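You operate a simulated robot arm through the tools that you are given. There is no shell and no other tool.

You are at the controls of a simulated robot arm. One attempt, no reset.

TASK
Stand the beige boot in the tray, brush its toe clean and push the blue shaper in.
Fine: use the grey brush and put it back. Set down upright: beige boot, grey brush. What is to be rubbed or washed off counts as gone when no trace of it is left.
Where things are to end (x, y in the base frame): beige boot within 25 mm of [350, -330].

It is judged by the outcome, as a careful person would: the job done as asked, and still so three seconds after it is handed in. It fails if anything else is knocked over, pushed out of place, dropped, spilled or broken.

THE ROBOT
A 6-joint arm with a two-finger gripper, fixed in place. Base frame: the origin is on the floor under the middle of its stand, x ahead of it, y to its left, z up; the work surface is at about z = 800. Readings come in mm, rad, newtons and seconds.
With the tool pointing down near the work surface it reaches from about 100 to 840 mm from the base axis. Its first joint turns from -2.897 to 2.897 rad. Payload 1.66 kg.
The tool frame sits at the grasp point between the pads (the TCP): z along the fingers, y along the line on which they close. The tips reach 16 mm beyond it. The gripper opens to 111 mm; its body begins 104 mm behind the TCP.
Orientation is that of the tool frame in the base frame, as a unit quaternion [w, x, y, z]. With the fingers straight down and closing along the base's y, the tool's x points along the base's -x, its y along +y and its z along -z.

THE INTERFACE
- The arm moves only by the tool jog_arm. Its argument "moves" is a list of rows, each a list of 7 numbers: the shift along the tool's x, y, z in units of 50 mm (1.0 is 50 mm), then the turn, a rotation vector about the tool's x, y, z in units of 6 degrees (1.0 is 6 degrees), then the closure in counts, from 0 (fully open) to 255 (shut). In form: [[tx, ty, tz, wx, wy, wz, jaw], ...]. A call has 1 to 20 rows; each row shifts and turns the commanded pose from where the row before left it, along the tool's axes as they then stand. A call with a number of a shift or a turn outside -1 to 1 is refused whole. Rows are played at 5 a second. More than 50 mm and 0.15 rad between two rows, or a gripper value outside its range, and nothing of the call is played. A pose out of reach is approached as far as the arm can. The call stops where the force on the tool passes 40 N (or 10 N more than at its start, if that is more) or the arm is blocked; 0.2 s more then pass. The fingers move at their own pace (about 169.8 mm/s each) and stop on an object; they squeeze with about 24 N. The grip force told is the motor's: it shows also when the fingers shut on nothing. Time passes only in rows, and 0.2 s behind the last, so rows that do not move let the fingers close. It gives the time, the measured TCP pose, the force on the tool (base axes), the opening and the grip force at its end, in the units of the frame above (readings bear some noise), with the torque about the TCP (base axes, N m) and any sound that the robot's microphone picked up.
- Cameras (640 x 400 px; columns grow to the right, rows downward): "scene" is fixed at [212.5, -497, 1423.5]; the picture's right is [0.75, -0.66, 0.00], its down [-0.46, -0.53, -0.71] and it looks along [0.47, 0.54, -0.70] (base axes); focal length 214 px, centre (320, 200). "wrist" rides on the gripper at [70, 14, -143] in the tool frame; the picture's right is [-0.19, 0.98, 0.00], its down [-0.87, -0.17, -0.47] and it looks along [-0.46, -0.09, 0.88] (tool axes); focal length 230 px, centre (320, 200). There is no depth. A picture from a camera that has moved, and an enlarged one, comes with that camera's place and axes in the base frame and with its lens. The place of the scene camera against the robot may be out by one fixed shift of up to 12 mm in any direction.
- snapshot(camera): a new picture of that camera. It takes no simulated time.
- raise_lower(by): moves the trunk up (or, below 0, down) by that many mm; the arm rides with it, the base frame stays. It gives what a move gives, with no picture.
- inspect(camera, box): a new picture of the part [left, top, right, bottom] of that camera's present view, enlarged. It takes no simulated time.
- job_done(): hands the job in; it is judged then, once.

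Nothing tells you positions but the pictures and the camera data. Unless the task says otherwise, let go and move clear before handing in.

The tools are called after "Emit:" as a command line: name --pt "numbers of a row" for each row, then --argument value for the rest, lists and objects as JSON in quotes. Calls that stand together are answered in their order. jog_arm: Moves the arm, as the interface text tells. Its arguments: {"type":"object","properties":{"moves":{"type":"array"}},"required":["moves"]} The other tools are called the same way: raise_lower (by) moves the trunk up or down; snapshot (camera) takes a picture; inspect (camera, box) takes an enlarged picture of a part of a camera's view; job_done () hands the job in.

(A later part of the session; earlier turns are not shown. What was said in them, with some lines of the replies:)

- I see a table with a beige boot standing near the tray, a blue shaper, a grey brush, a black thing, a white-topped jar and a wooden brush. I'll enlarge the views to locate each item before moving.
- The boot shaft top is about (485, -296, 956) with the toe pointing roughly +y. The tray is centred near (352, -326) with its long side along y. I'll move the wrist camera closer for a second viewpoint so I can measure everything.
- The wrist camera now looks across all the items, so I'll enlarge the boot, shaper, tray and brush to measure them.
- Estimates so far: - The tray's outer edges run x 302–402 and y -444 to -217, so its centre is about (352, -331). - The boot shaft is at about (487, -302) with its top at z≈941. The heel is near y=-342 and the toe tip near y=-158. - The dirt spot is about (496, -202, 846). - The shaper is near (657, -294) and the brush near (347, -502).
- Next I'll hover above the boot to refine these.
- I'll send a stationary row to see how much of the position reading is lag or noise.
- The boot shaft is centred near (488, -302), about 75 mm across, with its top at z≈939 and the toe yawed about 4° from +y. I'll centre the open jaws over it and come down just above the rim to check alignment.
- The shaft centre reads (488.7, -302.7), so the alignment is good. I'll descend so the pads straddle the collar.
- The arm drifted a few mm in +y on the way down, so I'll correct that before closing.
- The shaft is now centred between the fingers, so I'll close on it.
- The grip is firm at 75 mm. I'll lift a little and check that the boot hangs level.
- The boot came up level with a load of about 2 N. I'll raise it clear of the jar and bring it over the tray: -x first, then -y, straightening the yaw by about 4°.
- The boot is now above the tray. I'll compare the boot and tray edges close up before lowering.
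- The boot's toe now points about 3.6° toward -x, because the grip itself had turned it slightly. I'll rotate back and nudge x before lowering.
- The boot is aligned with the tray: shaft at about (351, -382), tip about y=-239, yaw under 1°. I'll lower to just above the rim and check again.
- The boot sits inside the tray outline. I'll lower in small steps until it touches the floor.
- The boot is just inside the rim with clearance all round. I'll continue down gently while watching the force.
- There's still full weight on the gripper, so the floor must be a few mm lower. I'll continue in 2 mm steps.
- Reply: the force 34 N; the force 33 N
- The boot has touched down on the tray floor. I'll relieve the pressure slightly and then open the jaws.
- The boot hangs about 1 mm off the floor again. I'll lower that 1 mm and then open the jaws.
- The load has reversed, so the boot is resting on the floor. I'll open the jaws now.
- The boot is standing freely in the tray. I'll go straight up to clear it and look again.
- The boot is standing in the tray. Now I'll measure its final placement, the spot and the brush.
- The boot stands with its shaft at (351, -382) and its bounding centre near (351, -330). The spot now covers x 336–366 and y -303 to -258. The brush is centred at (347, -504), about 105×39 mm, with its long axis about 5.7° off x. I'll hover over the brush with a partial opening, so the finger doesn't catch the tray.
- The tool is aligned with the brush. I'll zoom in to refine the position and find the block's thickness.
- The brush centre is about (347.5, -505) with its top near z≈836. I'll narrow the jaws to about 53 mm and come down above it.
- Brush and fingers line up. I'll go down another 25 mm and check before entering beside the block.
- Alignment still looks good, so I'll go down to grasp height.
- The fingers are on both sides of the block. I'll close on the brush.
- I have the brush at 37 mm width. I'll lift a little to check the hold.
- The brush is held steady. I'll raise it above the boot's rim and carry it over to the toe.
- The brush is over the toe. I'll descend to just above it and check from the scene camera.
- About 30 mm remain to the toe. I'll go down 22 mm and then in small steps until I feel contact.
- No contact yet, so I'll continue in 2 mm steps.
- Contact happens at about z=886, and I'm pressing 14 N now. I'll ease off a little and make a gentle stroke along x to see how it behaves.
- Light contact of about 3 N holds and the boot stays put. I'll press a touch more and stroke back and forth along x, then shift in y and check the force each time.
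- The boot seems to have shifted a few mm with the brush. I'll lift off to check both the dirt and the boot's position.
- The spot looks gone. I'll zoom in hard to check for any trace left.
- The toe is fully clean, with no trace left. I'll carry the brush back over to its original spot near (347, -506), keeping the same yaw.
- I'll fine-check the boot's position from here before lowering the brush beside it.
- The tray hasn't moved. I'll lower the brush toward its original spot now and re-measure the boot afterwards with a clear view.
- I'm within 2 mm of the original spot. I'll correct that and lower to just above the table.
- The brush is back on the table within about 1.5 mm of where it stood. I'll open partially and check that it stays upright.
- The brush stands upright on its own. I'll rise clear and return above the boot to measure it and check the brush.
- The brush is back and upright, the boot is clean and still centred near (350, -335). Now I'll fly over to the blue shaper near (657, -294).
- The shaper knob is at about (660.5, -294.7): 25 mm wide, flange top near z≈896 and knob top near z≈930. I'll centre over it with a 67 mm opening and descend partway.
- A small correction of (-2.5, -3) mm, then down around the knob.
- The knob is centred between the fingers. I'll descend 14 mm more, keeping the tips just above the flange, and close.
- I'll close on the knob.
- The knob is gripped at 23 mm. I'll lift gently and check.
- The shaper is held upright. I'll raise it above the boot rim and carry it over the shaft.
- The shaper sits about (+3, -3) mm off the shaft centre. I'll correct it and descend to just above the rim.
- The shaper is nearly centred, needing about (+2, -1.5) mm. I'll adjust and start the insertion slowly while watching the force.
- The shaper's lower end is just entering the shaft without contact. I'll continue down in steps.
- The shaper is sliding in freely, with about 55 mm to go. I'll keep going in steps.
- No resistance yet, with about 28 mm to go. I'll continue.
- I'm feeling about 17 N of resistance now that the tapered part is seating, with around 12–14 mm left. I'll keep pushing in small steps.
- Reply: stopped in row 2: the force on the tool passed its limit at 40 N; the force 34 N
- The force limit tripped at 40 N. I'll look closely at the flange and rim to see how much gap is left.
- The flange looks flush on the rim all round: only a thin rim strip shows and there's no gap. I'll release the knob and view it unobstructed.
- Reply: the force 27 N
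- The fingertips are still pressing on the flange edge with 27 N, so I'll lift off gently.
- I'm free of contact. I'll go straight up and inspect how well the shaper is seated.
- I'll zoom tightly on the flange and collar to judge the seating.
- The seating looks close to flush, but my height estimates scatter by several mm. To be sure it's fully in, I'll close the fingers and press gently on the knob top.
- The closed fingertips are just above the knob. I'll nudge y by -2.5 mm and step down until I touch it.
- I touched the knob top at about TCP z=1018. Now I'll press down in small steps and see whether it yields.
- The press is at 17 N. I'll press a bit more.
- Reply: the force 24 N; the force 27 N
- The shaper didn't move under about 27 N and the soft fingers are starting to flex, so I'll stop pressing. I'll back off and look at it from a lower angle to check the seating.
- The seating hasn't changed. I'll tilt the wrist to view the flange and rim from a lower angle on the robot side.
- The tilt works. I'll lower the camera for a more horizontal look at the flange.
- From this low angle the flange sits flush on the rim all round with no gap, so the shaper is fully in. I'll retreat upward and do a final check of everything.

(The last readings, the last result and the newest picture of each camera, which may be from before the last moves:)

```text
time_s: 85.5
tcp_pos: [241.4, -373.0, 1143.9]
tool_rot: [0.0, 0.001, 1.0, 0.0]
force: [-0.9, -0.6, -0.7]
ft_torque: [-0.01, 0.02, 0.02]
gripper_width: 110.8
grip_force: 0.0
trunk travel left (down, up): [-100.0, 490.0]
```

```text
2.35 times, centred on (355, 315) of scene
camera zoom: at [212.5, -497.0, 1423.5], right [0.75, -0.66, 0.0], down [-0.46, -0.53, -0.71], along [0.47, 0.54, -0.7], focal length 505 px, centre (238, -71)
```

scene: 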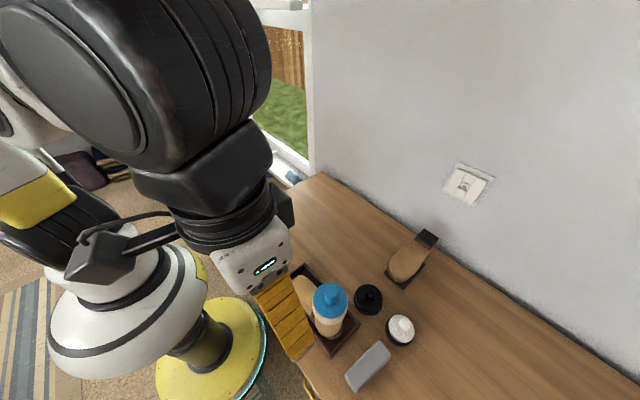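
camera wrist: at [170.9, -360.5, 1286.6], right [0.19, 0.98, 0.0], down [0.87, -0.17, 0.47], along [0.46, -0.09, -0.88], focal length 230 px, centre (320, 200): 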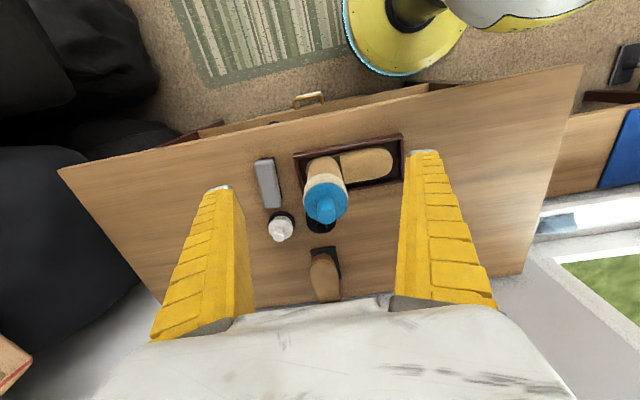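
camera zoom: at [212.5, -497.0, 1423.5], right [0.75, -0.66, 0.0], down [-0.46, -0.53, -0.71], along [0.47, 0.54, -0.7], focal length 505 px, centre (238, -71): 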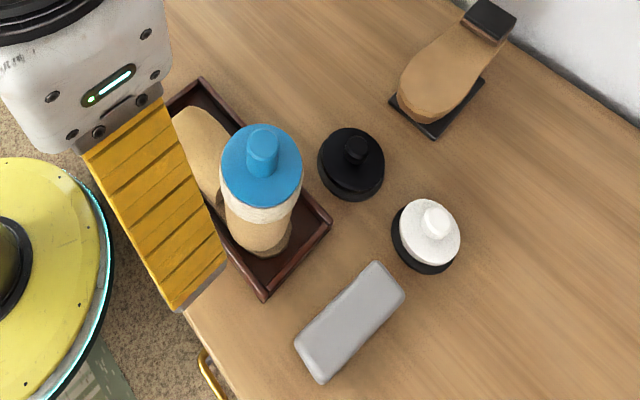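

I'll do a final close-up of the toe, tray and brush.

Emit:
inspect --camera "wrist" --box '[240, 125, 420, 255]'

```text
3.08 times, centred on (330, 190) of wrist
camera zoom: at [170.9, -360.5, 1286.6], right [0.19, 0.98, 0.0], down [0.87, -0.17, 0.47], along [0.46, -0.09, -0.88], focal length 708 px, centre (289, 231)
```

zoom: 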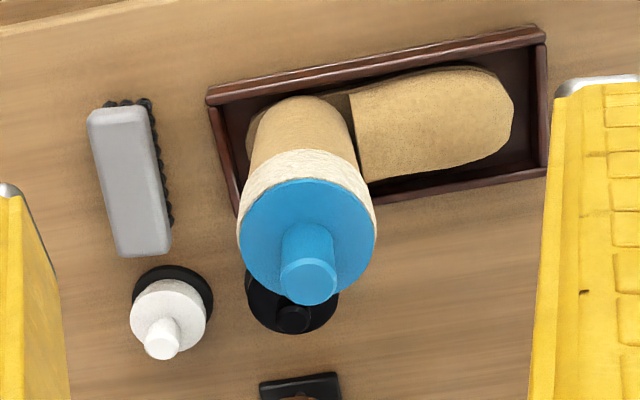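

Final check:
- The boot stands in the tray near (350, -335), its toe is fully clean and the shaper is flush in the shaft.
- The grey brush is upright within about 2 mm of its original place.
- The tray and everything else are unmoved, and the gripper is open and clear.

I'm handing in.

Emit:
job_done

```text
The job is handed in.
```

The job is finished and handed in; I haven't seen the verdict.

- **Boot:** it stands upright in the tray with its centre at about (350, -335), roughly 5 mm from the target.
- **Toe:** close-ups from both cameras show no trace of the dirt. The boot slid about 6 mm in the tray while I was brushing; the placement above is after that.
- **Brush:** it is back upright, within about 2 mm of where it started.
- **Shaper:** it is pushed in, and from a low side view its flange sits flush on the boot's rim. It did not move when I pressed the knob again with about 27 N.

Nothing else was knocked over or pushed out of place, and I let go and moved the arm clear before handing in.
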